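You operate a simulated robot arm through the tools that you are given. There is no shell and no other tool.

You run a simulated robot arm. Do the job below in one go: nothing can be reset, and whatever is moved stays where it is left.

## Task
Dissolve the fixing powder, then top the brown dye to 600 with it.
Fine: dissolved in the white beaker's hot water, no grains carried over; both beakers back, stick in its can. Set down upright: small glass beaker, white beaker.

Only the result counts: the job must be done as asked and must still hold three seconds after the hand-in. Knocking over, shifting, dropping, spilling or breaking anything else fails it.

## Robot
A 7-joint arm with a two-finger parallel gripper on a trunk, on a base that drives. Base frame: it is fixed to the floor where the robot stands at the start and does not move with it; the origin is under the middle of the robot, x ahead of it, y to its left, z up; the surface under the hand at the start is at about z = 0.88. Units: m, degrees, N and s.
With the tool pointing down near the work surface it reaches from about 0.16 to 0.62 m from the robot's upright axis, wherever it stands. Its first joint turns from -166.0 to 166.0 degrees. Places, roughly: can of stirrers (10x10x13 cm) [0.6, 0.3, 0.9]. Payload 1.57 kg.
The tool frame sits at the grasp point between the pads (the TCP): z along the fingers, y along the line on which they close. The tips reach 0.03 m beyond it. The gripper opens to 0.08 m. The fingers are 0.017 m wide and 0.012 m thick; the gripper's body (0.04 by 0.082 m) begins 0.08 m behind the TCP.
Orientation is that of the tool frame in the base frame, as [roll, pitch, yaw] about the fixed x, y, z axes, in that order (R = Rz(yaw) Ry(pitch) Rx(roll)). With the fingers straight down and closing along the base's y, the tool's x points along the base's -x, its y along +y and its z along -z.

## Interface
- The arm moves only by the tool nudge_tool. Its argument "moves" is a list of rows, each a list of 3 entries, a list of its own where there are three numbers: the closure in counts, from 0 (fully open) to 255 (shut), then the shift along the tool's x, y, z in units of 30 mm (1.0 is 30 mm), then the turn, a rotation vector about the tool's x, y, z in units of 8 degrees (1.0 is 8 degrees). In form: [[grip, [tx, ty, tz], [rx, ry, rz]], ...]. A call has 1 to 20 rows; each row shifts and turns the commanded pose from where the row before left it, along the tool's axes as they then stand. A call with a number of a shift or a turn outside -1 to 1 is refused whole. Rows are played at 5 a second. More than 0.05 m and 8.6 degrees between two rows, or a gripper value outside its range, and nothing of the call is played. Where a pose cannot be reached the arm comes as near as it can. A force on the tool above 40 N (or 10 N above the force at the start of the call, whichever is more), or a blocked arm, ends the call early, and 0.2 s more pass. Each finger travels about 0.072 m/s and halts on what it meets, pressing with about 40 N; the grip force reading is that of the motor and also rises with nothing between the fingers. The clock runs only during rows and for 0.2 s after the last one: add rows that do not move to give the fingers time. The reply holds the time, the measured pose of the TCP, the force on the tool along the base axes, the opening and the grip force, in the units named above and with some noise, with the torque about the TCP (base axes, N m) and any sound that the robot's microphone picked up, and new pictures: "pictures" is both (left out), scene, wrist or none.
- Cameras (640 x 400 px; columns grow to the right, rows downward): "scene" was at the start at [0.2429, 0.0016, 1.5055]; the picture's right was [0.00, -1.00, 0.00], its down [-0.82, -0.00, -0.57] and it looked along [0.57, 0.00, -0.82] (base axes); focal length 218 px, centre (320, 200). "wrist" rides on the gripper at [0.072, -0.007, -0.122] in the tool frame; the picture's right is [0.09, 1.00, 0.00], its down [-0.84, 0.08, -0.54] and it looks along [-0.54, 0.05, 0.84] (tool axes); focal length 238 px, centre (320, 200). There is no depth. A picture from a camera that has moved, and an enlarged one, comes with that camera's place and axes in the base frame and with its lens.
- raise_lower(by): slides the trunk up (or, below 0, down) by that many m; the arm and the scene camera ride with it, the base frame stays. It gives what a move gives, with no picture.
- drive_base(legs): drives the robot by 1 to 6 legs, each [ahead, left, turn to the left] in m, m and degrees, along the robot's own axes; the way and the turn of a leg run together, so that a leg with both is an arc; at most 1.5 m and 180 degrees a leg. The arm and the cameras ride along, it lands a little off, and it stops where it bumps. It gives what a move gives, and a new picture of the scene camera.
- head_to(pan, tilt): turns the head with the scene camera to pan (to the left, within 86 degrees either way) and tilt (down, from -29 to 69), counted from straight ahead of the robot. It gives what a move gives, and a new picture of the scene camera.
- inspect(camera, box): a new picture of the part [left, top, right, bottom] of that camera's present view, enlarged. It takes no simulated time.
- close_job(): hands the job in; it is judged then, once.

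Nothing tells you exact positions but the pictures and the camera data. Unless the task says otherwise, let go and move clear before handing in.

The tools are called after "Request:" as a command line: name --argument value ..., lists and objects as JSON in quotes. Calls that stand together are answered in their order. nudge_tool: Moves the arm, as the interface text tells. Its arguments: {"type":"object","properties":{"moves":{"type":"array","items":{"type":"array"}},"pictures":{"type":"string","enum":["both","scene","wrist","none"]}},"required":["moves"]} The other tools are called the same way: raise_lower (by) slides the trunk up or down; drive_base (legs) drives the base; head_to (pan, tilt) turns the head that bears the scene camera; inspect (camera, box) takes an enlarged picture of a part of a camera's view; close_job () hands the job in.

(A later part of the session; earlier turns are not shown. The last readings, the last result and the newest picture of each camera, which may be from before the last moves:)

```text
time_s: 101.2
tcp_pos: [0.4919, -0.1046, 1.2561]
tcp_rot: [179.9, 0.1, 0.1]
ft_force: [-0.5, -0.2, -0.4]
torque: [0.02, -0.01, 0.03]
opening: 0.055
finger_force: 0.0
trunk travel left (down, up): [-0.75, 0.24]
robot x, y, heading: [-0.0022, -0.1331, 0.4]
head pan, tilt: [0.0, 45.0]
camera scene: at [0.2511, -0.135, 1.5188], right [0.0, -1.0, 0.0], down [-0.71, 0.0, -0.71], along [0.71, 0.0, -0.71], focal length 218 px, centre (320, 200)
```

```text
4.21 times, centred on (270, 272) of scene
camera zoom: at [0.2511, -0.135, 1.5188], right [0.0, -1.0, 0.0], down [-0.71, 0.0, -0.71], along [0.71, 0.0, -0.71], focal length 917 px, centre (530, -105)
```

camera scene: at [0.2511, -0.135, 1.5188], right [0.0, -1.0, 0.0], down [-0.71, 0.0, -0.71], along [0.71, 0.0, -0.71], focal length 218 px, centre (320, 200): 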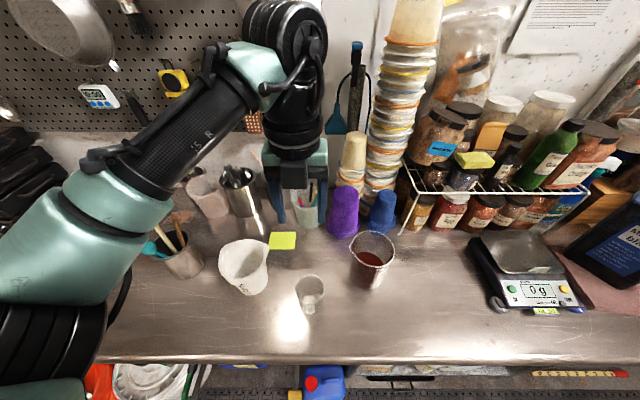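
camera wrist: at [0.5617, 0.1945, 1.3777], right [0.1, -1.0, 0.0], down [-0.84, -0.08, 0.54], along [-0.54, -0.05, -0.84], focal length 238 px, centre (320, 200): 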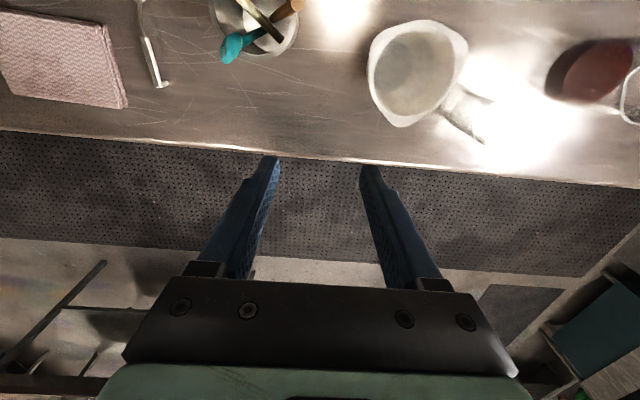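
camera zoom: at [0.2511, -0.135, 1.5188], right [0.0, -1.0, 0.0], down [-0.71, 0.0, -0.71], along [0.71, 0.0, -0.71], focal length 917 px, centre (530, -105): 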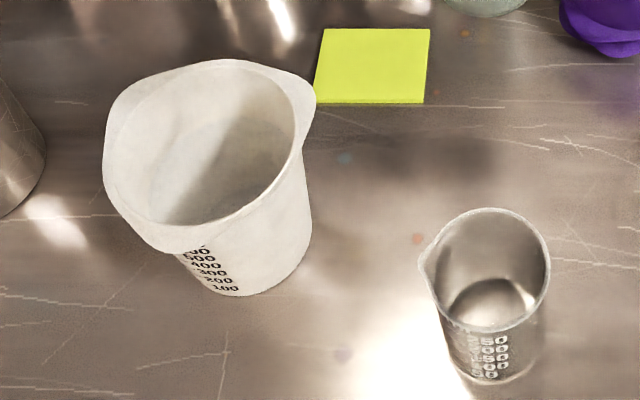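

Dye beaker centre (0.561, -0.273), rim z 1.025. I'll pinch the white beaker's rim on the side opposite its right-hand spout, near (0.510, 0.114), tool turned 30° and tilted to match the wall taper.

Request:
nudge_tool --moves '[[80, [0.075, -0.911, 0.567], [0, 0, 0]], [80, [0.075, -0.911, 0.567], [0, 0, 0]], [80, [0.075, -0.911, 0.567], [0, 0, 0]], [80, [0.075, -0.911, 0.567], [0, 0, 0]], [80, [0.075, -0.911, 0.567], [0, 0, 0]], [80, [0.075, -0.911, 0.567], [0, 0, 0]], [80, [0.075, -0.911, 0.567], [0, 0, 0]], [80, [0.075, -0.911, 0.567], [0, 0, 0]], [80, [0, 0, 0], [0, 0, -1]], [80, [0, 0, 0], [0, 0, -1]], [80, [0, 0, 0], [0, 0, -1]], [80, [0, 0, 0], [0, 0, -0.75]], [80, [0, 0, 0], [-0.72, 0, 0]], [80, [0, 0, 0], [0, 0, 0]]]'

Request:
inspect --camera "wrist" --box '[200, 60, 460, 260]'

Request:
inspect --camera "scene" --box '[190, 190, 310, 310]'

```text
time_s: 104.2
tcp_pos: [0.5078, 0.1154, 1.1193]
tcp_rot: [174.3, 0.1, 30.3]
ft_force: [0.0, -0.6, 0.3]
torque: [0.01, 0.02, 0.0]
opening: 0.0548
finger_force: 0.0
trunk travel left (down, up): [-0.75, 0.24]
robot x, y, heading: [0.0032, -0.1376, 0.1]
head pan, tilt: [0.0, 45.0]
camera scene: at [0.2513, -0.1351, 1.5188], right [0.0, -1.0, 0.0], down [-0.71, 0.0, -0.71], along [0.71, 0.0, -0.71], focal length 218 px, centre (320, 200)
camera wrist: at [0.5607, 0.1673, 1.2404], right [0.58, -0.81, 0.1], down [-0.71, -0.44, 0.55], along [-0.4, -0.39, -0.83], focal length 238 px, centre (320, 200)
```

scene: 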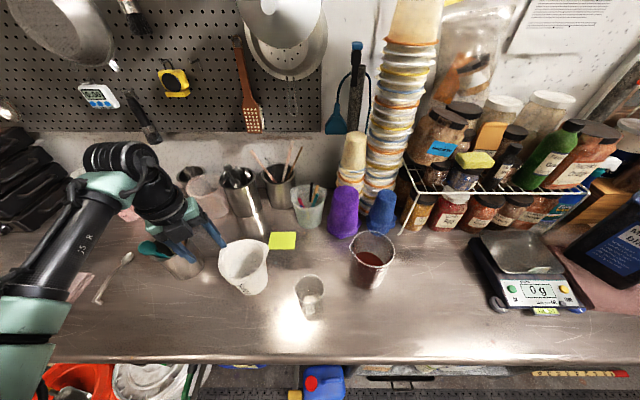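
wrist: 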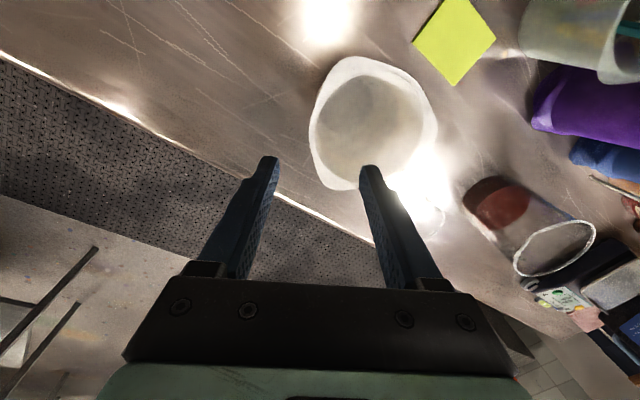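

```text
2.00 times, centred on (330, 160) of wrist
camera zoom: at [0.5607, 0.1673, 1.2404], right [0.58, -0.81, 0.1], down [-0.71, -0.44, 0.55], along [-0.4, -0.39, -0.83], focal length 477 px, centre (300, 280)
```

zoom: 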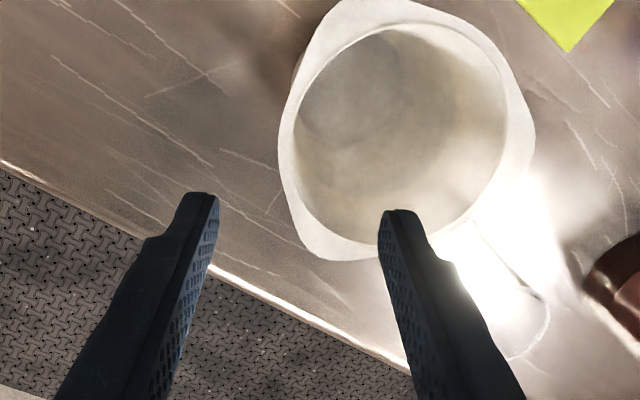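

```text
3.33 times, centred on (250, 250) of scene
camera zoom: at [0.2513, -0.1351, 1.5188], right [0.0, -1.0, 0.0], down [-0.71, 0.0, -0.71], along [0.71, 0.0, -0.71], focal length 726 px, centre (553, 33)
```

zoom: 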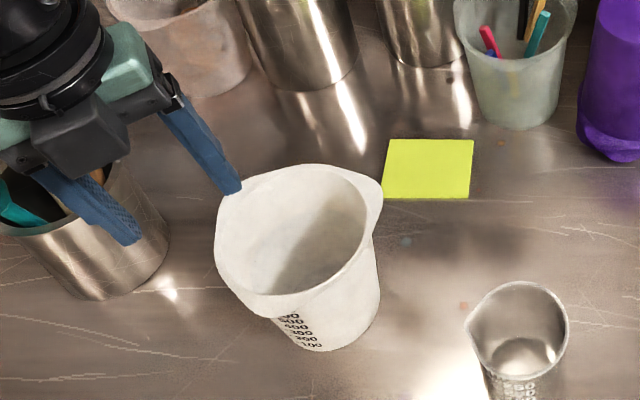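

Request:
inspect --camera "wrist" --box '[290, 80, 380, 200]'

Request:
inspect --camera "scene" --box '[210, 230, 275, 305]'

```text
3.33 times, centred on (335, 140) of wrist
camera zoom: at [0.5607, 0.1673, 1.2404], right [0.58, -0.81, 0.1], down [-0.71, -0.44, 0.55], along [-0.4, -0.39, -0.83], focal length 794 px, centre (270, 400)
```

zoom: 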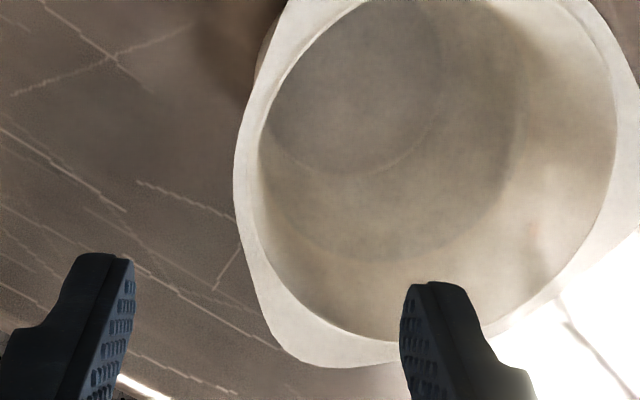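

```text
5.33 times, centred on (242, 268) of scene
camera zoom: at [0.2513, -0.1351, 1.5188], right [0.0, -1.0, 0.0], down [-0.71, 0.0, -0.71], along [0.71, 0.0, -0.71], focal length 1162 px, centre (733, -160)
```

zoom: 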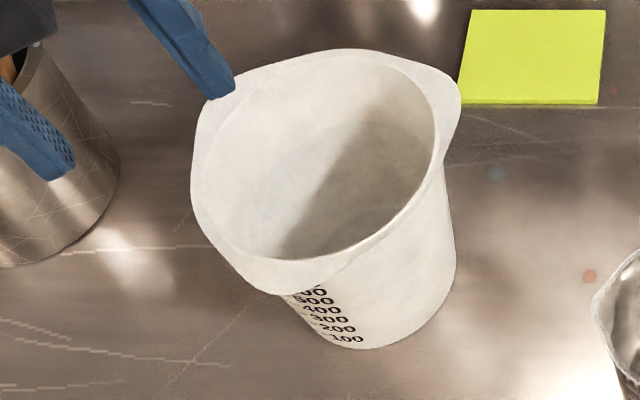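

The wall is about 4 mm off the tool axis; correcting and descending so one finger goes inside the rim.

Request:
nudge_tool --moves '[[80, [0, -0.13, 0], [0, 0, 0]], [80, [0, 0, 0.8], [0, 0, 0]], [80, [0, 0, 0.8], [0, 0, 0]], [80, [0, 0, 0.8], [0, 0, 0]], [80, [0, 0, 0.6], [0, 0, 0]], [80, [0, 0, 0.6], [0, 0, 0]], [80, [0, 0, 0.6], [0, 0, 0]], [80, [0, 0, 0], [0, 0, 0]]]'

Request:
inspect --camera "wrist" --box '[220, 60, 420, 260]'

Request:
inspect --camera "scene" --box '[190, 210, 290, 310]'

```text
time_s: 106.0
tcp_pos: [0.5129, 0.1087, 0.9935]
tcp_rot: [174.3, 0.0, 30.2]
ft_force: [1.5, 0.7, 0.0]
torque: [0.0, -0.05, 0.04]
opening: 0.055
finger_force: 0.1
trunk travel left (down, up): [-0.75, 0.24]
robot x, y, heading: [-0.0009, -0.1347, 0.2]
head pan, tilt: [0.0, 45.0]
camera scene: at [0.251, -0.1348, 1.5189], right [0.0, -1.0, 0.0], down [-0.71, 0.0, -0.71], along [0.71, 0.0, -0.71], focal length 218 px, centre (320, 200)
camera wrist: at [0.5655, 0.1602, 1.1151], right [0.58, -0.81, 0.1], down [-0.71, -0.44, 0.55], along [-0.4, -0.39, -0.83], focal length 238 px, centre (320, 200)
```

scene: 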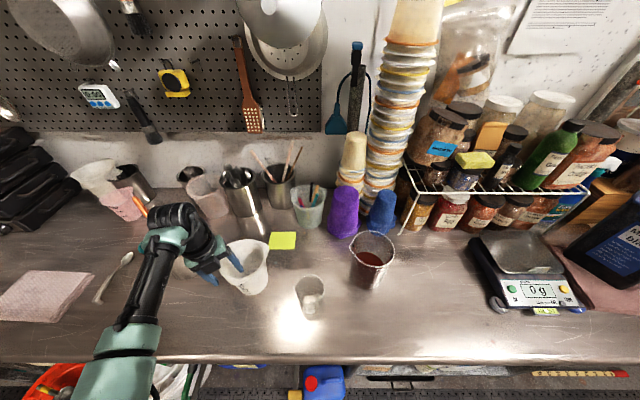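
wrist: 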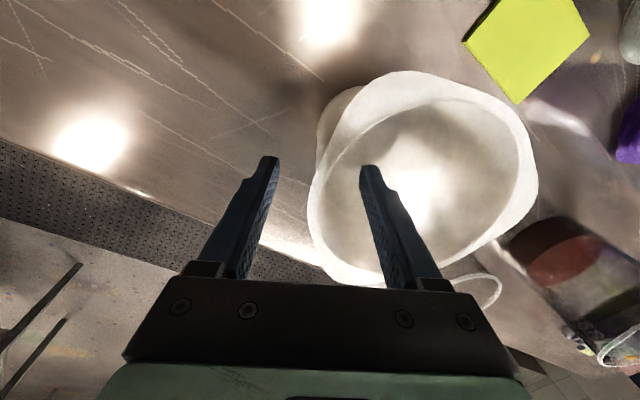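

```text
2.00 times, centred on (320, 160) of wrist
camera zoom: at [0.5655, 0.1602, 1.1151], right [0.58, -0.81, 0.1], down [-0.71, -0.44, 0.55], along [-0.4, -0.39, -0.83], focal length 477 px, centre (320, 280)
```

zoom: 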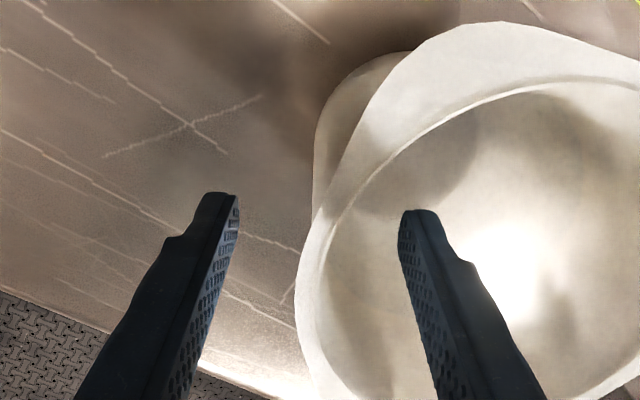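

```text
4.00 times, centred on (240, 260) of scene
camera zoom: at [0.251, -0.1348, 1.5189], right [0.0, -1.0, 0.0], down [-0.71, 0.0, -0.71], along [0.71, 0.0, -0.71], focal length 872 px, centre (640, -40)
```

zoom: 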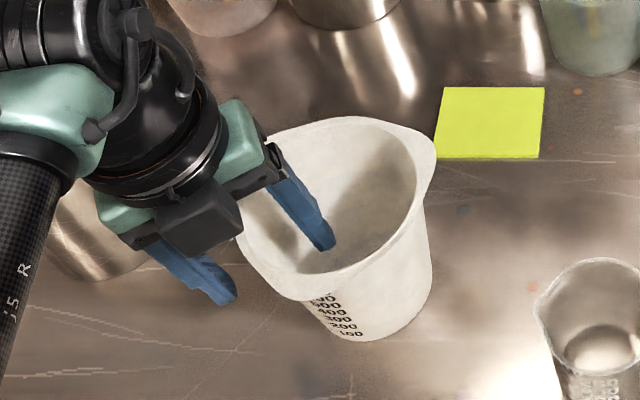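

One finger inside, one outside, wall centred. A further 1 cm down, then close.

Request:
nudge_tool --moves '[[80, [0, 0, 0.33], [0, 0, 0]], [80, [0, 0, 0], [0, 0, 0]], [150, [0, 0, 0], [0, 0, 0]], [200, [0, 0, 0], [0, 0, 0]], [230, [0, 0, 0], [0, 0, 0]], [255, [0, 0, 0], [0, 0, 0]], [255, [0, 0, 0], [0, 0, 0]], [255, [0, 0, 0], [0, 0, 0]], [255, [0, 0, 0], [0, 0, 0]]]'

Request:
inspect --camera "wrist" --box '[220, 60, 420, 260]'

Request:
inspect --camera "scene" --box '[190, 210, 290, 310]'

```text
time_s: 108.0
tcp_pos: [0.5139, 0.1073, 0.9859]
tcp_rot: [174.2, 0.1, 30.3]
ft_force: [-0.4, 0.3, 0.8]
torque: [0.21, 0.05, 0.02]
opening: 0.0047
finger_force: 25.2
trunk travel left (down, up): [-0.75, 0.24]
robot x, y, heading: [-0.0013, -0.1353, 0.2]
head pan, tilt: [0.0, 45.0]
camera scene: at [0.251, -0.1348, 1.5188], right [0.0, -1.0, 0.0], down [-0.71, 0.0, -0.71], along [0.71, 0.0, -0.71], focal length 218 px, centre (320, 200)
camera wrist: at [0.5659, 0.1591, 1.1061], right [0.58, -0.81, 0.1], down [-0.71, -0.44, 0.55], along [-0.4, -0.39, -0.83], focal length 238 px, centre (320, 200)
```

scene: 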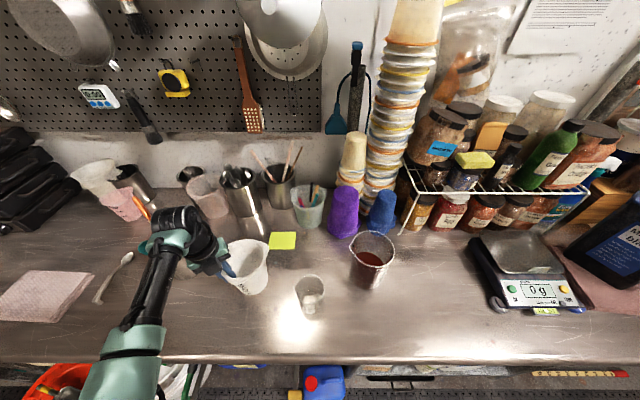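
wrist: 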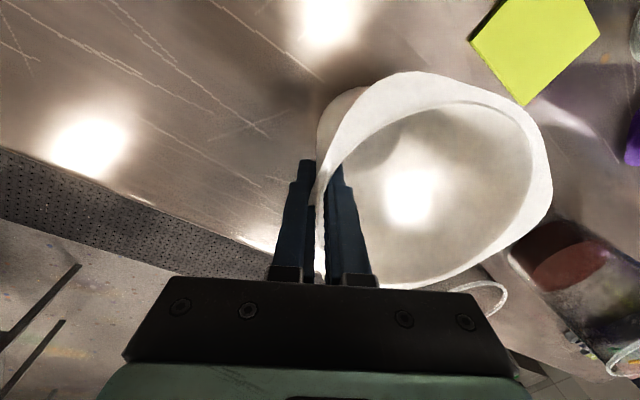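

```text
2.00 times, centred on (320, 160) of wrist
camera zoom: at [0.5659, 0.1591, 1.1061], right [0.58, -0.81, 0.1], down [-0.71, -0.44, 0.55], along [-0.4, -0.39, -0.83], focal length 477 px, centre (320, 280)
```

zoom: 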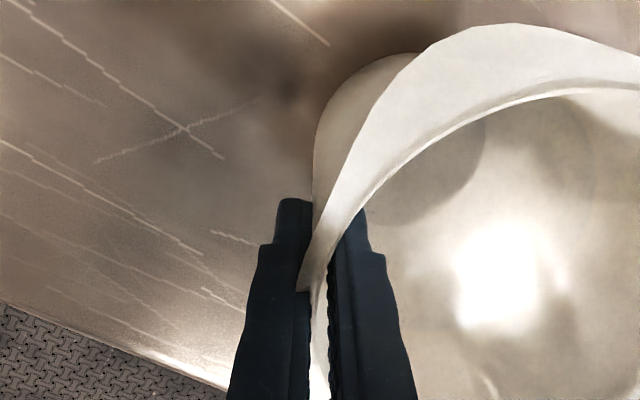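

```text
4.00 times, centred on (240, 260) of scene
camera zoom: at [0.251, -0.1348, 1.5188], right [0.0, -1.0, 0.0], down [-0.71, 0.0, -0.71], along [0.71, 0.0, -0.71], focal length 872 px, centre (640, -40)
```

zoom: 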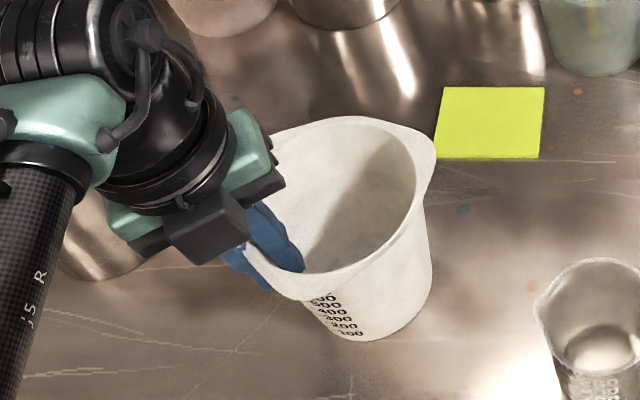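

Gripped the wall (4.7 mm). Lifting a little to check it hangs level.

Request:
nudge_tool --moves '[[255, [0, 0.017, -0.166], [0, 0, 0]], [255, [0, 0.033, -0.33], [0, 0, 0]], [255, [0, 0.033, -0.33], [0, 0, 0]], [255, [0, 0.033, -0.33], [0, 0, 0]], [255, [0, 0, 0], [0, 0, 0]], [255, [0, 0, 0], [0, 0, 0]]]'

Request:
inspect --camera "scene" --box '[190, 210, 290, 310]'

```text
time_s: 109.4
tcp_pos: [0.5123, 0.1062, 1.0182]
tcp_rot: [174.3, 0.1, 30.1]
ft_force: [0.8, 0.4, -6.0]
torque: [0.21, 0.16, -0.03]
opening: 0.0049
finger_force: 25.8
trunk travel left (down, up): [-0.75, 0.24]
robot x, y, heading: [-0.0, -0.1382, 0.2]
head pan, tilt: [0.0, 45.0]
camera scene: at [0.2516, -0.1346, 1.5187], right [0.0, -1.0, 0.0], down [-0.71, 0.0, -0.71], along [0.71, 0.0, -0.71], focal length 218 px, centre (320, 200)
camera wrist: at [0.5645, 0.1591, 1.1405], right [0.58, -0.81, 0.1], down [-0.71, -0.44, 0.55], along [-0.4, -0.39, -0.83], focal length 238 px, centre (320, 200)
```

scene: 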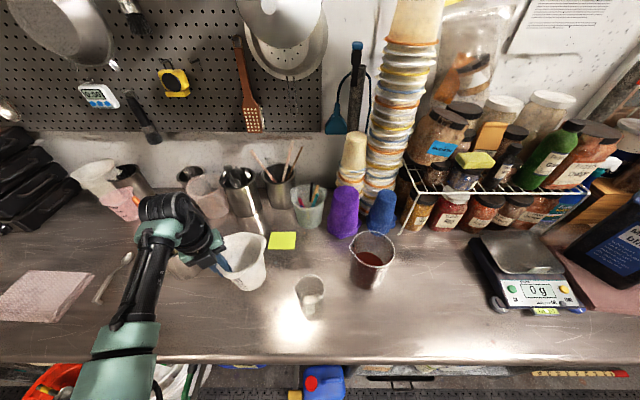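
wrist: 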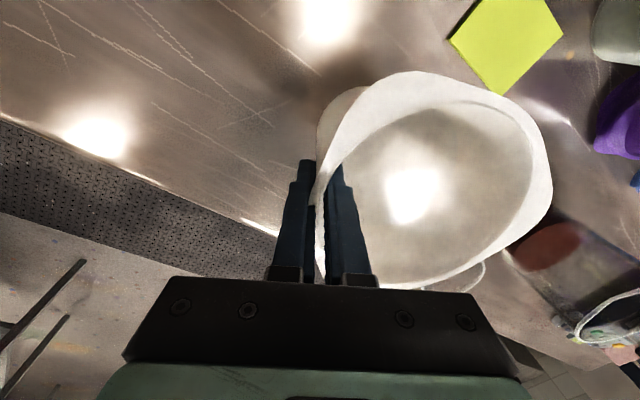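

```text
4.00 times, centred on (240, 260) of scene
camera zoom: at [0.2516, -0.1346, 1.5187], right [0.0, -1.0, 0.0], down [-0.71, 0.0, -0.71], along [0.71, 0.0, -0.71], focal length 872 px, centre (640, -40)
```

zoom: 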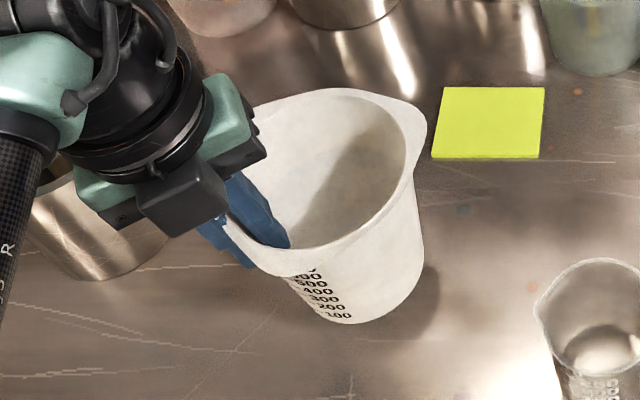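

Hanging level at about 0.6 kg. Lifting higher to clear the other beakers.

Request:
nudge_tool --moves '[[255, [0, 0.035, -0.35], [0, 0, 0]], [255, [0, 0.07, -0.697], [0, 0, 0]], [255, [0, 0.07, -0.697], [0, 0, 0]], [255, [0, 0.07, -0.697], [0, 0, 0]], [255, [0, 0.07, -0.697], [0, 0, 0]], [255, [0, 0.07, -0.697], [0, 0, 0]], [255, [0, 0.07, -0.697], [0, 0, 0]], [255, [0, 0.07, -0.697], [0, 0, 0]], [255, [0, 0.035, -0.35], [0, 0, 0]], [255, [0, 0, 0], [0, 0, 0]]]' --pictures "scene"

Request:
nudge_tool --moves '[[255, [-0.1, 0.31, 0.032], [0, 0, 0]], [255, [-0.211, 0.635, 0.064], [0, 0, 0]], [255, [-0.211, 0.635, 0.064], [0, 0, 0]], [255, [-0.211, 0.635, 0.064], [0, 0, 0]], [255, [-0.211, 0.635, 0.064], [0, 0, 0]], [255, [-0.211, 0.635, 0.064], [0, 0, 0]], [255, [-0.211, 0.635, 0.064], [0, 0, 0]], [255, [-0.211, 0.635, 0.064], [0, 0, 0]], [255, [-0.211, 0.635, 0.064], [0, 0, 0]], [255, [0, 0, 0], [0, 0, 0]], [255, [0, 0, 0], [0, 0, 0]]]'

```text
time_s: 111.6
tcp_pos: [0.5155, 0.1068, 1.1858]
tcp_rot: [174.3, 0.1, 30.3]
ft_force: [0.8, 0.8, -5.9]
torque: [0.28, 0.19, 0.0]
opening: 0.005
finger_force: 25.4
trunk travel left (down, up): [-0.75, 0.24]
robot x, y, heading: [0.0002, -0.1372, -0.2]
head pan, tilt: [0.0, 45.0]
camera scene: at [0.2517, -0.1345, 1.5187], right [0.0, -1.0, 0.0], down [-0.71, 0.0, -0.71], along [0.71, 0.0, -0.71], focal length 218 px, centre (320, 200)
```

scene: 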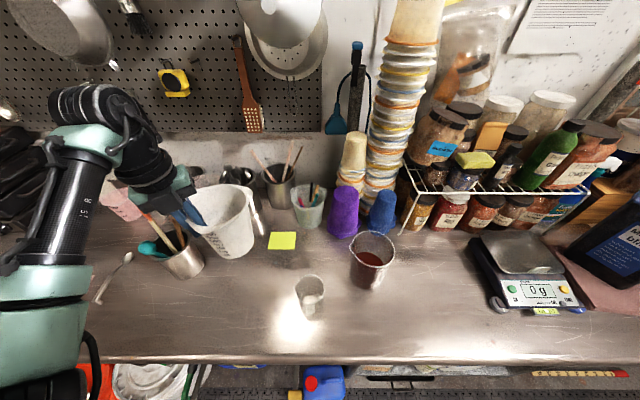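

```text
time_s: 114.0
tcp_pos: [0.5501, -0.0626, 1.1887]
tcp_rot: [174.3, 0.1, 30.3]
ft_force: [0.3, -0.1, -4.7]
torque: [0.24, 0.17, -0.01]
opening: 0.005
finger_force: 25.0
trunk travel left (down, up): [-0.75, 0.24]
robot x, y, heading: [0.0002, -0.1356, -0.1]
head pan, tilt: [0.0, 45.0]
camera scene: at [0.2518, -0.135, 1.5187], right [0.0, -1.0, 0.0], down [-0.71, 0.0, -0.71], along [0.71, 0.0, -0.71], focal length 218 px, centre (320, 200)
camera wrist: at [0.6026, -0.0103, 1.309], right [0.58, -0.81, 0.1], down [-0.71, -0.44, 0.55], along [-0.4, -0.39, -0.83], focal length 238 px, centre (320, 200)
```

scene: 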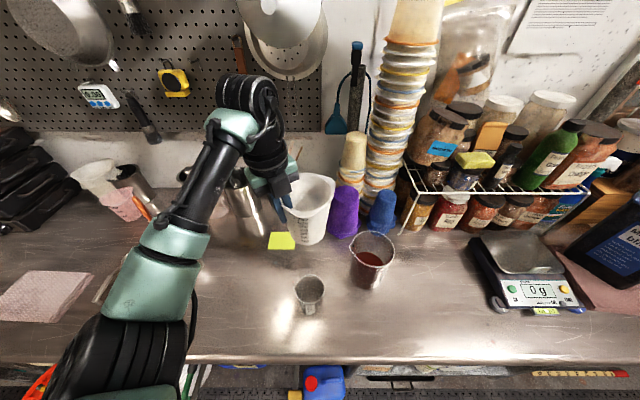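
wrist: 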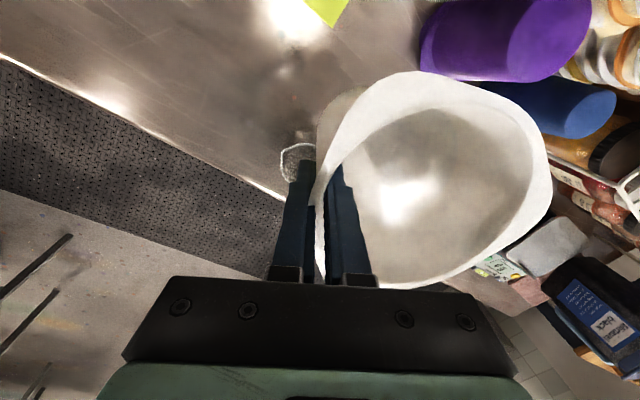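

Turning the beaker so its spout faces the dye, and moving over.

Request:
nudge_tool --moves '[[255, [0, 0, 0], [0, -0.05, 0.5]], [255, [0, 0, 0], [0, -0.1, 0.995]], [255, [0, 0, 0], [0, -0.1, 0.995]], [255, [0, 0, 0], [0, -0.1, 0.995]], [255, [0, 0, 0], [0, -0.025, 0.25]], [255, [0.092, 0.282, 0.028], [0, 0, 0]], [255, [0.092, 0.564, 0.057], [0, 0, 0]], [255, [0.092, 0.564, 0.057], [0, 0, 0]], [255, [0.092, 0.564, 0.057], [0, 0, 0]], [255, [0, 0.282, 0.028], [0, 0, 0]], [255, [0, 0, 0], [0, 0, 0]], [255, [0, 0, 0], [0, 0, 0]]]'

Request:
inspect --camera "scene" --box '[270, 150, 430, 310]'

Request:
inspect --camera "wrist" --box '[300, 40, 640, 300]'

```text
time_s: 116.6
tcp_pos: [0.5617, -0.1285, 1.1869]
tcp_rot: [174.4, 0.2, 0.2]
ft_force: [0.4, 0.9, -6.4]
torque: [0.27, 0.03, -0.01]
opening: 0.0048
finger_force: 25.3
trunk travel left (down, up): [-0.75, 0.24]
robot x, y, heading: [-0.0036, -0.1386, 0.5]
head pan, tilt: [0.0, 45.0]
camera scene: at [0.2517, -0.1349, 1.5187], right [0.0, -1.0, 0.0], down [-0.71, 0.0, -0.71], along [0.71, 0.0, -0.71], focal length 218 px, centre (320, 200)
camera wrist: at [0.6322, -0.1105, 1.3076], right [0.1, -0.99, 0.1], down [-0.84, -0.03, 0.55], along [-0.54, -0.14, -0.83], focal length 238 px, centre (320, 200)
```

scene: 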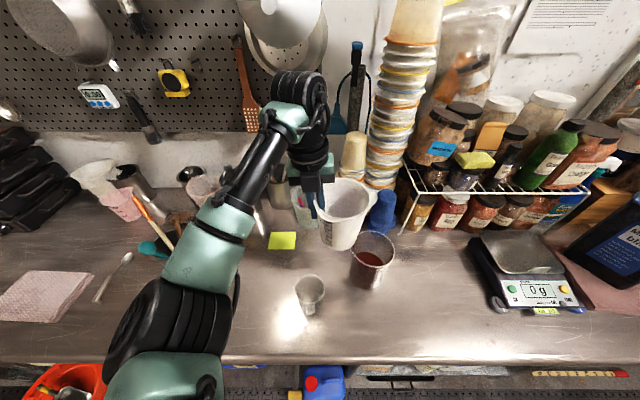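
wrist: 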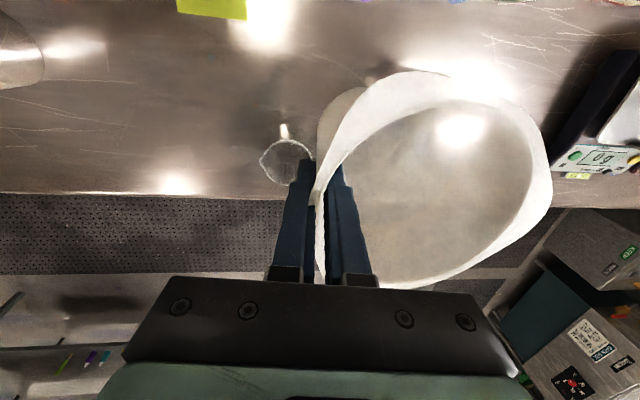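

```text
2.50 times, centred on (350, 230) of scene
camera zoom: at [0.2517, -0.1349, 1.5187], right [0.0, -1.0, 0.0], down [-0.71, 0.0, -0.71], along [0.71, 0.0, -0.71], focal length 545 px, centre (245, 125)
```

zoom: 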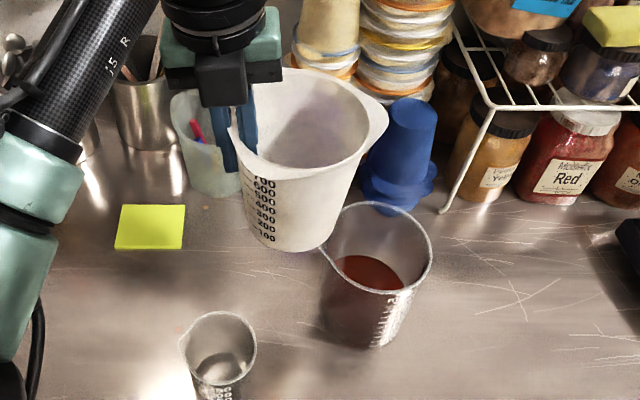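

```text
1.54 times, centred on (470, 170) of wrist
camera zoom: at [0.6322, -0.1105, 1.3076], right [0.1, -0.99, 0.1], down [-0.84, -0.03, 0.55], along [-0.54, -0.14, -0.83], focal length 367 px, centre (89, 246)
```

zoom: 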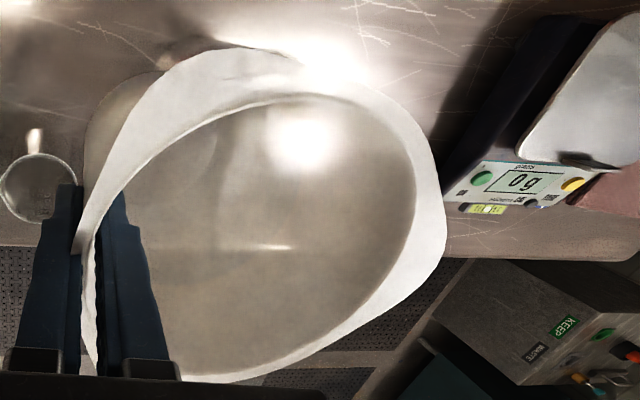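

Spout tip is near (0.572, -0.252), a touch off line. I'll trim the yaw, then tilt to 40° about the spout while still high.

Request:
nudge_tool --moves '[[255, [0, 0, 0], [0, -0.069, 0.69]], [255, [0, -0.017, -0.293], [0.5, 0, 0]], [255, [0, -0.013, -0.587], [1, 0, 0]], [255, [0, -0.013, -0.587], [1, 0, 0]], [255, [0, -0.013, -0.587], [1, 0, 0]], [255, [0, -0.013, -0.587], [1, 0, 0]], [255, [0, -0.017, -0.293], [0.5, 0, 0]], [255, [0, 0, 0], [0, 0, 0]], [255, [0, 0, 0], [0, 0, 0]]]'

Request:
inspect --camera "scene" --box '[270, 150, 430, 310]'

Request:
inspect --camera "wrist" --box '[300, 40, 640, 300]'

```text
time_s: 118.6
tcp_pos: [0.5599, -0.1416, 1.273]
tcp_rot: [-145.7, 0.1, -5.2]
ft_force: [0.0, -0.2, -5.9]
torque: [0.07, 0.01, -0.01]
opening: 0.005
finger_force: 25.1
trunk travel left (down, up): [-0.75, 0.24]
robot x, y, heading: [-0.0012, -0.1363, 0.2]
head pan, tilt: [0.0, 45.0]
camera scene: at [0.2517, -0.135, 1.5187], right [0.0, -1.0, 0.0], down [-0.71, 0.0, -0.71], along [0.71, 0.0, -0.71], focal length 218 px, centre (320, 200)
camera wrist: at [0.6247, -0.2125, 1.3781], right [0.01, -0.83, -0.56], down [-0.87, -0.29, 0.41], along [-0.5, 0.48, -0.72], focal length 238 px, centre (320, 200)
```

scene: 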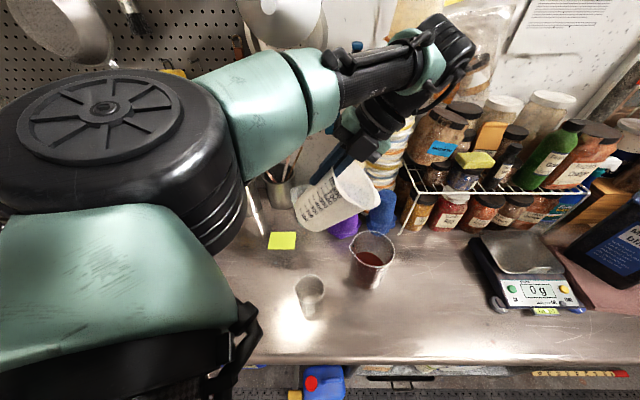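
wrist: 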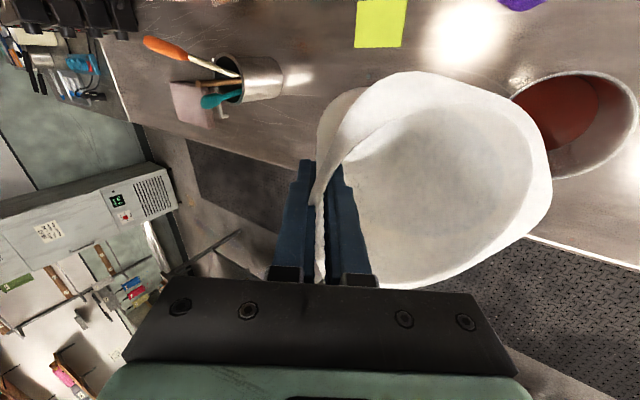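

```text
2.50 times, centred on (350, 230) of scene
camera zoom: at [0.2517, -0.135, 1.5187], right [0.0, -1.0, 0.0], down [-0.71, 0.0, -0.71], along [0.71, 0.0, -0.71], focal length 545 px, centre (245, 125)
```

zoom: 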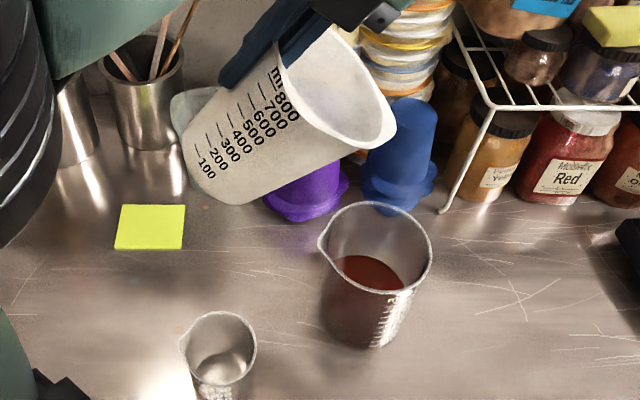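

```text
1.54 times, centred on (470, 170) of wrist
camera zoom: at [0.6247, -0.2125, 1.3781], right [0.01, -0.83, -0.56], down [-0.87, -0.29, 0.41], along [-0.5, 0.48, -0.72], focal length 367 px, centre (89, 246)
```

zoom: 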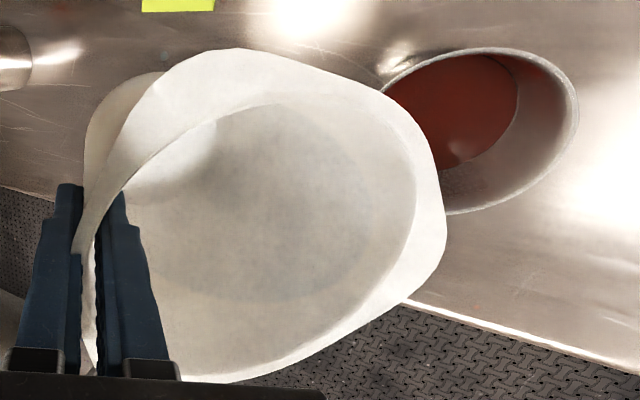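

Lip is over the dye at about (0.567, -0.252). Lowering to about 4 cm above the dye's rim.

Request:
nudge_tool --moves '[[255, [0, 0.164, 0.241], [0, 0, 0]], [255, [0, 0.328, 0.482], [0, 0, 0]], [255, [0, 0.328, 0.482], [0, 0, 0]], [255, [0, 0.328, 0.482], [0, 0, 0]], [255, [0, 0.328, 0.482], [0, 0, 0]], [255, [0, 0.328, 0.482], [0, 0, 0]], [255, [0, 0.328, 0.482], [0, 0, 0]], [255, [0, 0.328, 0.482], [0, 0, 0]], [255, [0, 0.164, 0.241], [0, 0, 0]], [255, [0, 0, 0], [0, 0, 0]]]'

Request:
inspect --camera "scene" --box '[270, 150, 430, 310]'

Request:
inspect --camera "wrist" --box '[300, 40, 640, 300]'

```text
time_s: 120.8
tcp_pos: [0.5595, -0.1426, 1.1331]
tcp_rot: [-145.8, 0.2, -5.3]
ft_force: [-0.3, -0.2, -6.5]
torque: [0.02, 0.03, 0.01]
opening: 0.0048
finger_force: 25.4
trunk travel left (down, up): [-0.75, 0.24]
robot x, y, heading: [-0.0007, -0.137, 0.1]
head pan, tilt: [0.0, 45.0]
camera scene: at [0.2517, -0.1348, 1.5187], right [0.0, -1.0, 0.0], down [-0.71, 0.0, -0.71], along [0.71, 0.0, -0.71], focal length 218 px, centre (320, 200)
camera wrist: at [0.625, -0.2118, 1.2388], right [0.01, -0.83, -0.56], down [-0.87, -0.29, 0.41], along [-0.5, 0.48, -0.72], focal length 238 px, centre (320, 200)
```

scene: 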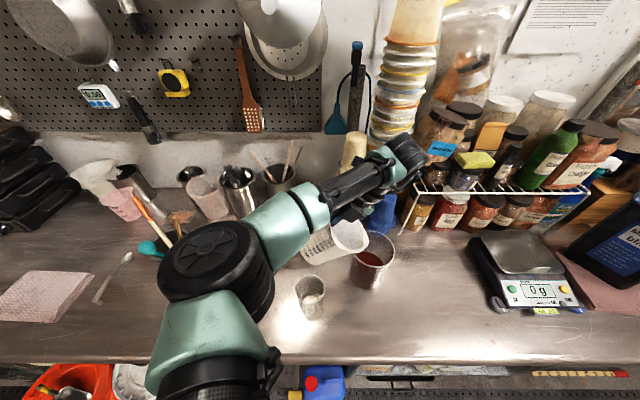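
wrist: 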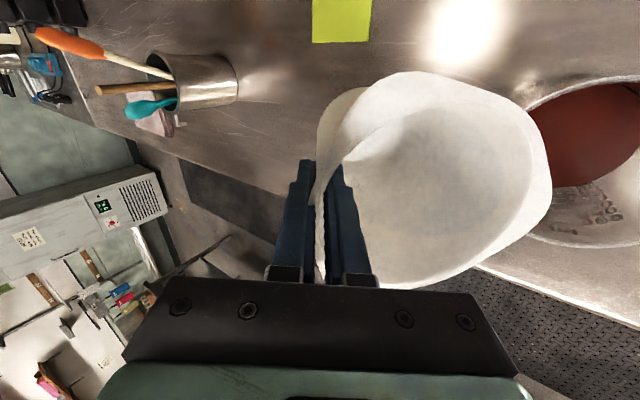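

```text
2.50 times, centred on (350, 230) of scene
camera zoom: at [0.2517, -0.1348, 1.5187], right [0.0, -1.0, 0.0], down [-0.71, 0.0, -0.71], along [0.71, 0.0, -0.71], focal length 545 px, centre (245, 125)
```

zoom: 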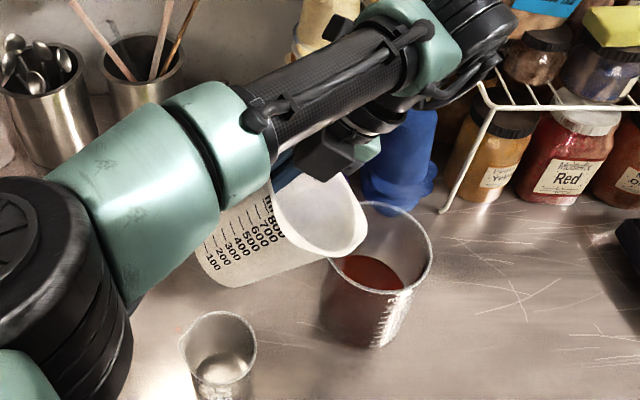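

```text
1.54 times, centred on (470, 170) of wrist
camera zoom: at [0.625, -0.2118, 1.2388], right [0.01, -0.83, -0.56], down [-0.87, -0.29, 0.41], along [-0.5, 0.48, -0.72], focal length 367 px, centre (89, 246)
```

zoom: 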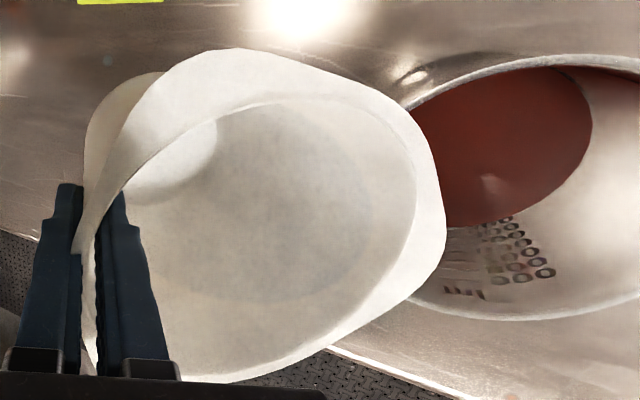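

Good views of both. Baseline zoom of the dye marks, then tilting on in small steps.

Request:
inspect --camera "scene" --box '[348, 245, 398, 300]'

Request:
nudge_tool --moves '[[255, [0, -0.017, -0.293], [0.5, 0, 0]], [255, [0, -0.017, -0.293], [0.5, 0, 0]], [255, [0, 0, 0], [0, 0, 0]], [255, [0, 0, 0], [0, 0, 0]]]'

Request:
inspect --camera "wrist" --box '[300, 40, 640, 300]'

```text
7.27 times, centred on (373, 272) of scene
camera zoom: at [0.2517, -0.1348, 1.5187], right [0.0, -1.0, 0.0], down [-0.71, 0.0, -0.71], along [0.71, 0.0, -0.71], focal length 1584 px, centre (-66, -327)
```

zoom: 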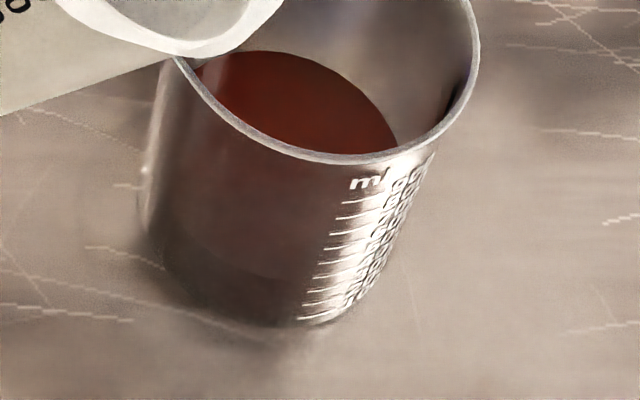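

```text
time_s: 121.8
tcp_pos: [0.5589, -0.1511, 1.1464]
tcp_rot: [-137.6, 0.1, -5.2]
ft_force: [-0.8, 0.3, -4.7]
torque: [0.0, 0.02, 0.01]
opening: 0.0049
finger_force: 25.6
trunk travel left (down, up): [-0.75, 0.24]
robot x, y, heading: [-0.0024, -0.1374, 0.2]
head pan, tilt: [0.0, 45.0]
camera scene: at [0.2517, -0.135, 1.5187], right [0.0, -1.0, 0.0], down [-0.71, 0.0, -0.71], along [0.71, 0.0, -0.71], focal length 218 px, centre (320, 200)
camera wrist: at [0.6228, -0.2352, 1.2425], right [0.02, -0.74, -0.67], down [-0.87, -0.34, 0.35], along [-0.49, 0.58, -0.65], focal length 238 px, centre (320, 200)
```

scene: 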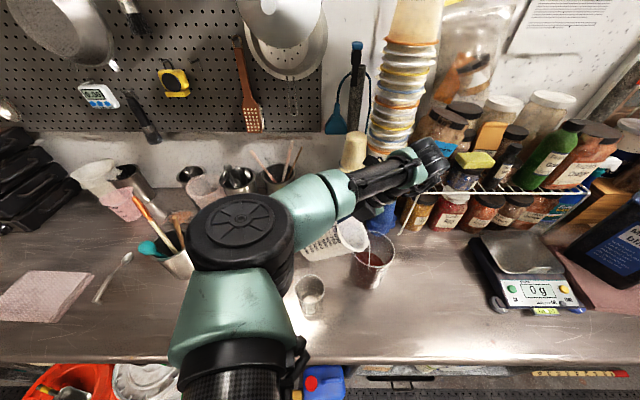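
wrist: 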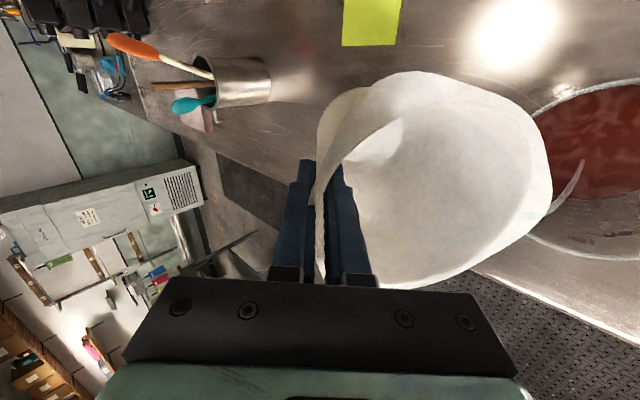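

```text
1.54 times, centred on (470, 170) of wrist
camera zoom: at [0.6228, -0.2352, 1.2425], right [0.02, -0.74, -0.67], down [-0.87, -0.34, 0.35], along [-0.49, 0.58, -0.65], focal length 367 px, centre (89, 246)
```

zoom: 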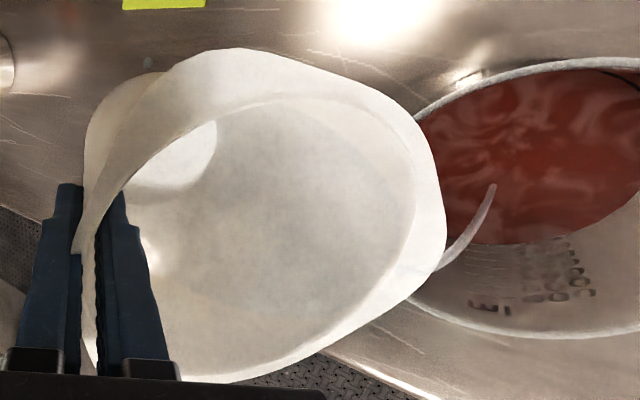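

Pouring already at 48°, stream landing cleanly in the dye. Checking the level.

Request:
inspect --camera "scene" --box '[338, 225, 402, 300]'

Request:
nudge_tool --moves '[[255, [0, 0, 0], [0, 0, 0]], [255, [0, 0, 0], [0, 0, 0]]]' --pictures "none"

Request:
inspect --camera "scene" --box '[338, 225, 402, 300]'

Request:
inspect --camera "wrist" --box '[300, 40, 640, 300]'

```text
5.33 times, centred on (370, 262) of scene
camera zoom: at [0.2517, -0.135, 1.5187], right [0.0, -1.0, 0.0], down [-0.71, 0.0, -0.71], along [0.71, 0.0, -0.71], focal length 1162 px, centre (53, -133)
```

zoom: 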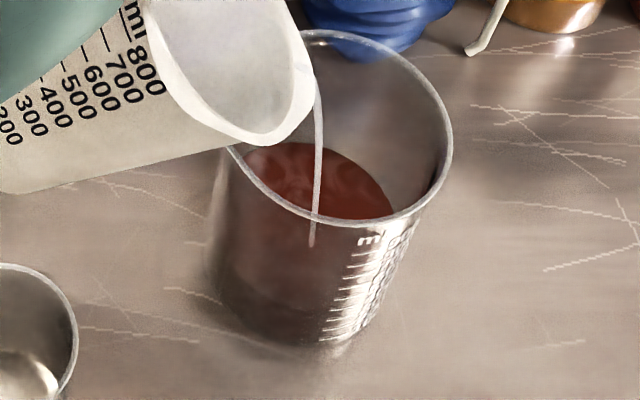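

```text
time_s: 122.4
tcp_pos: [0.5577, -0.1517, 1.146]
tcp_rot: [-137.8, 0.1, -5.3]
ft_force: [0.9, -0.2, -5.6]
torque: [-0.02, 0.0, 0.03]
opening: 0.0049
finger_force: 25.9
trunk travel left (down, up): [-0.75, 0.24]
robot x, y, heading: [-0.001, -0.1363, 0.3]
head pan, tilt: [0.0, 45.0]
```

```text
5.33 times, centred on (370, 262) of scene
camera zoom: at [0.2517, -0.1348, 1.5187], right [0.0, -1.0, 0.0], down [-0.71, 0.0, -0.71], along [0.71, 0.0, -0.71], focal length 1162 px, centre (53, -133)
```

zoom: 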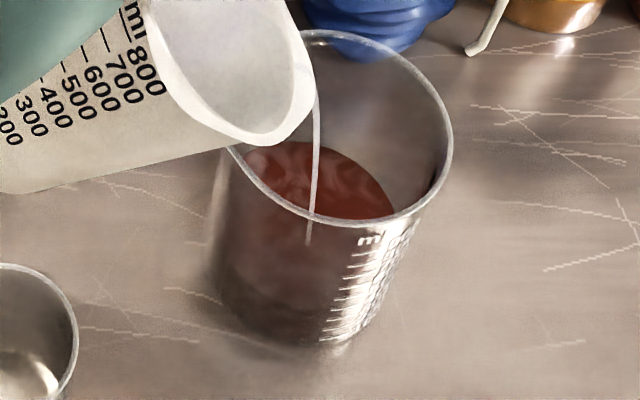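

```text
1.54 times, centred on (470, 170) of wrist
camera zoom: at [0.6228, -0.2351, 1.2423], right [0.02, -0.74, -0.67], down [-0.87, -0.34, 0.35], along [-0.49, 0.58, -0.65], focal length 367 px, centre (89, 246)
```

zoom: 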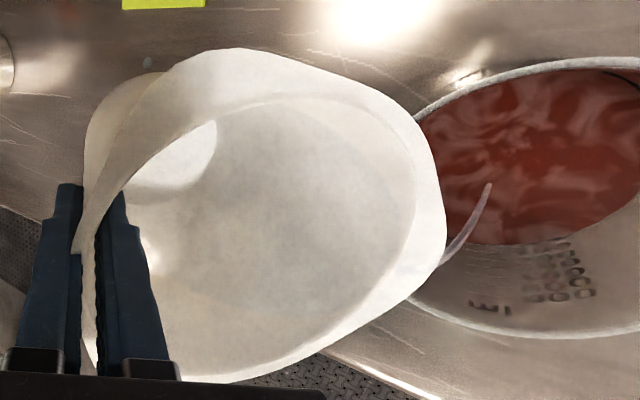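

Level is near 415–420 by the far-edge geometry (400 at row 145, 600 at row 121 of this zoom). Tilting another 4°.

Request:
nudge_tool --moves '[[255, [0, -0.009, -0.147], [0.25, 0, 0]], [255, [0, -0.009, -0.147], [0.25, 0, 0]], [255, [0, 0, 0], [0, 0, 0]], [255, [0, 0, 0], [0, 0, 0]], [255, [0, 0, 0], [0, 0, 0]]]' --pictures "none"

Request:
inspect --camera "scene" --box '[338, 225, 402, 300]'

Request:
inspect --camera "wrist" --box '[480, 80, 640, 260]'

```text
time_s: 123.6
tcp_pos: [0.5585, -0.1564, 1.155]
tcp_rot: [-133.7, 0.2, -5.3]
ft_force: [-0.8, -0.4, -5.2]
torque: [-0.04, 0.02, 0.01]
opening: 0.005
finger_force: 25.1
trunk travel left (down, up): [-0.75, 0.24]
robot x, y, heading: [-0.0031, -0.1342, 0.2]
head pan, tilt: [0.0, 45.0]
```

```text
5.33 times, centred on (370, 262) of scene
camera zoom: at [0.2516, -0.1348, 1.5187], right [0.0, -1.0, 0.0], down [-0.71, 0.0, -0.71], along [0.71, 0.0, -0.71], focal length 1162 px, centre (53, -133)
```

zoom: 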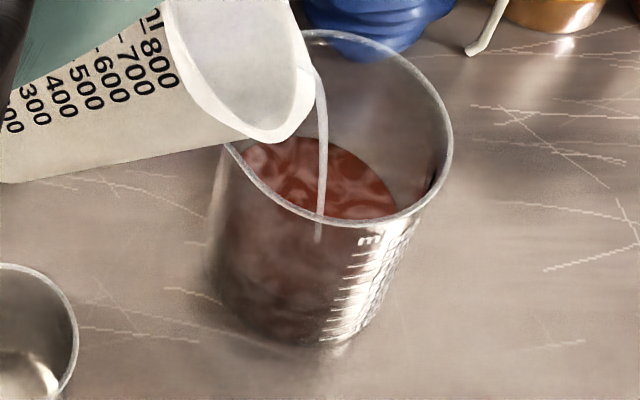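

```text
2.22 times, centred on (560, 170) of wrist
camera zoom: at [0.6218, -0.2465, 1.2441], right [0.03, -0.69, -0.72], down [-0.87, -0.37, 0.32], along [-0.48, 0.62, -0.62], focal length 530 px, centre (-213, 267)
```

zoom: 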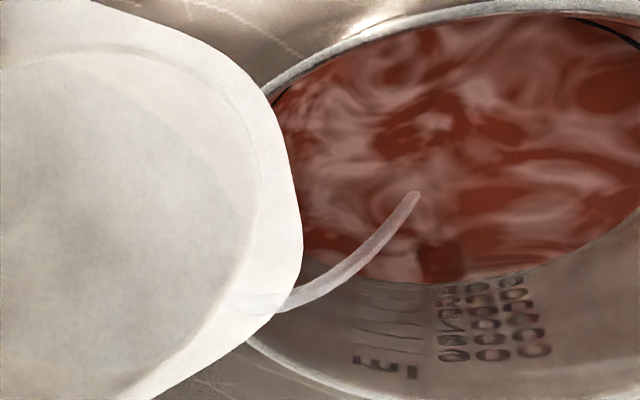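

The wrist view shows the inner scale and liquid line directly. I'll zoom there as I go.

Request:
nudge_tool --moves '[[255, [0, -0.009, -0.147], [0.25, 0, 0]], [255, [0, 0, 0], [0, 0, 0]], [255, [0, 0, 0], [0, 0, 0]], [255, [0, 0, 0], [0, 0, 0]]]' --pictures "none"

Request:
inspect --camera "scene" --box '[338, 225, 402, 300]'

Request:
inspect --camera "wrist" --box '[560, 150, 640, 240]'

```text
time_s: 124.6
tcp_pos: [0.5562, -0.1593, 1.1572]
tcp_rot: [-131.7, 0.1, -5.3]
ft_force: [-0.1, 0.3, -4.2]
torque: [-0.05, 0.02, -0.01]
opening: 0.0051
finger_force: 25.6
trunk travel left (down, up): [-0.75, 0.24]
robot x, y, heading: [0.0002, -0.1382, 0.2]
head pan, tilt: [0.0, 45.0]
```

```text
5.33 times, centred on (370, 262) of scene
camera zoom: at [0.2516, -0.1348, 1.5187], right [0.0, -1.0, 0.0], down [-0.71, 0.0, -0.71], along [0.71, 0.0, -0.71], focal length 1162 px, centre (53, -133)
```

zoom: 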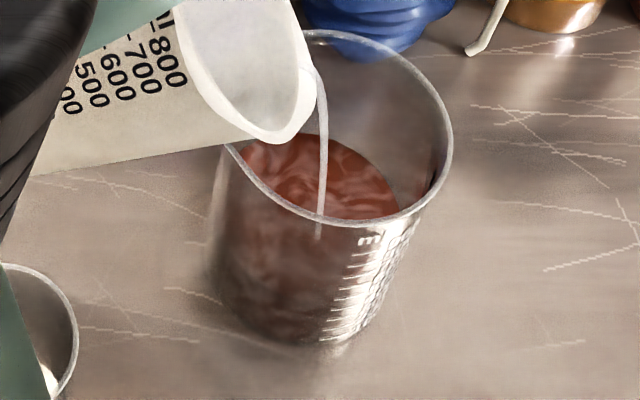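

```text
4.44 times, centred on (600, 195) of wrist
camera zoom: at [0.6204, -0.2528, 1.2444], right [0.03, -0.67, -0.74], down [-0.88, -0.38, 0.3], along [-0.48, 0.64, -0.6], focal length 1059 px, centre (-924, 222)
```

zoom: 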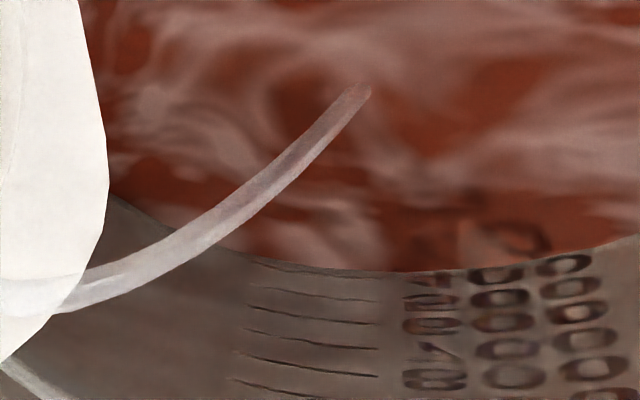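

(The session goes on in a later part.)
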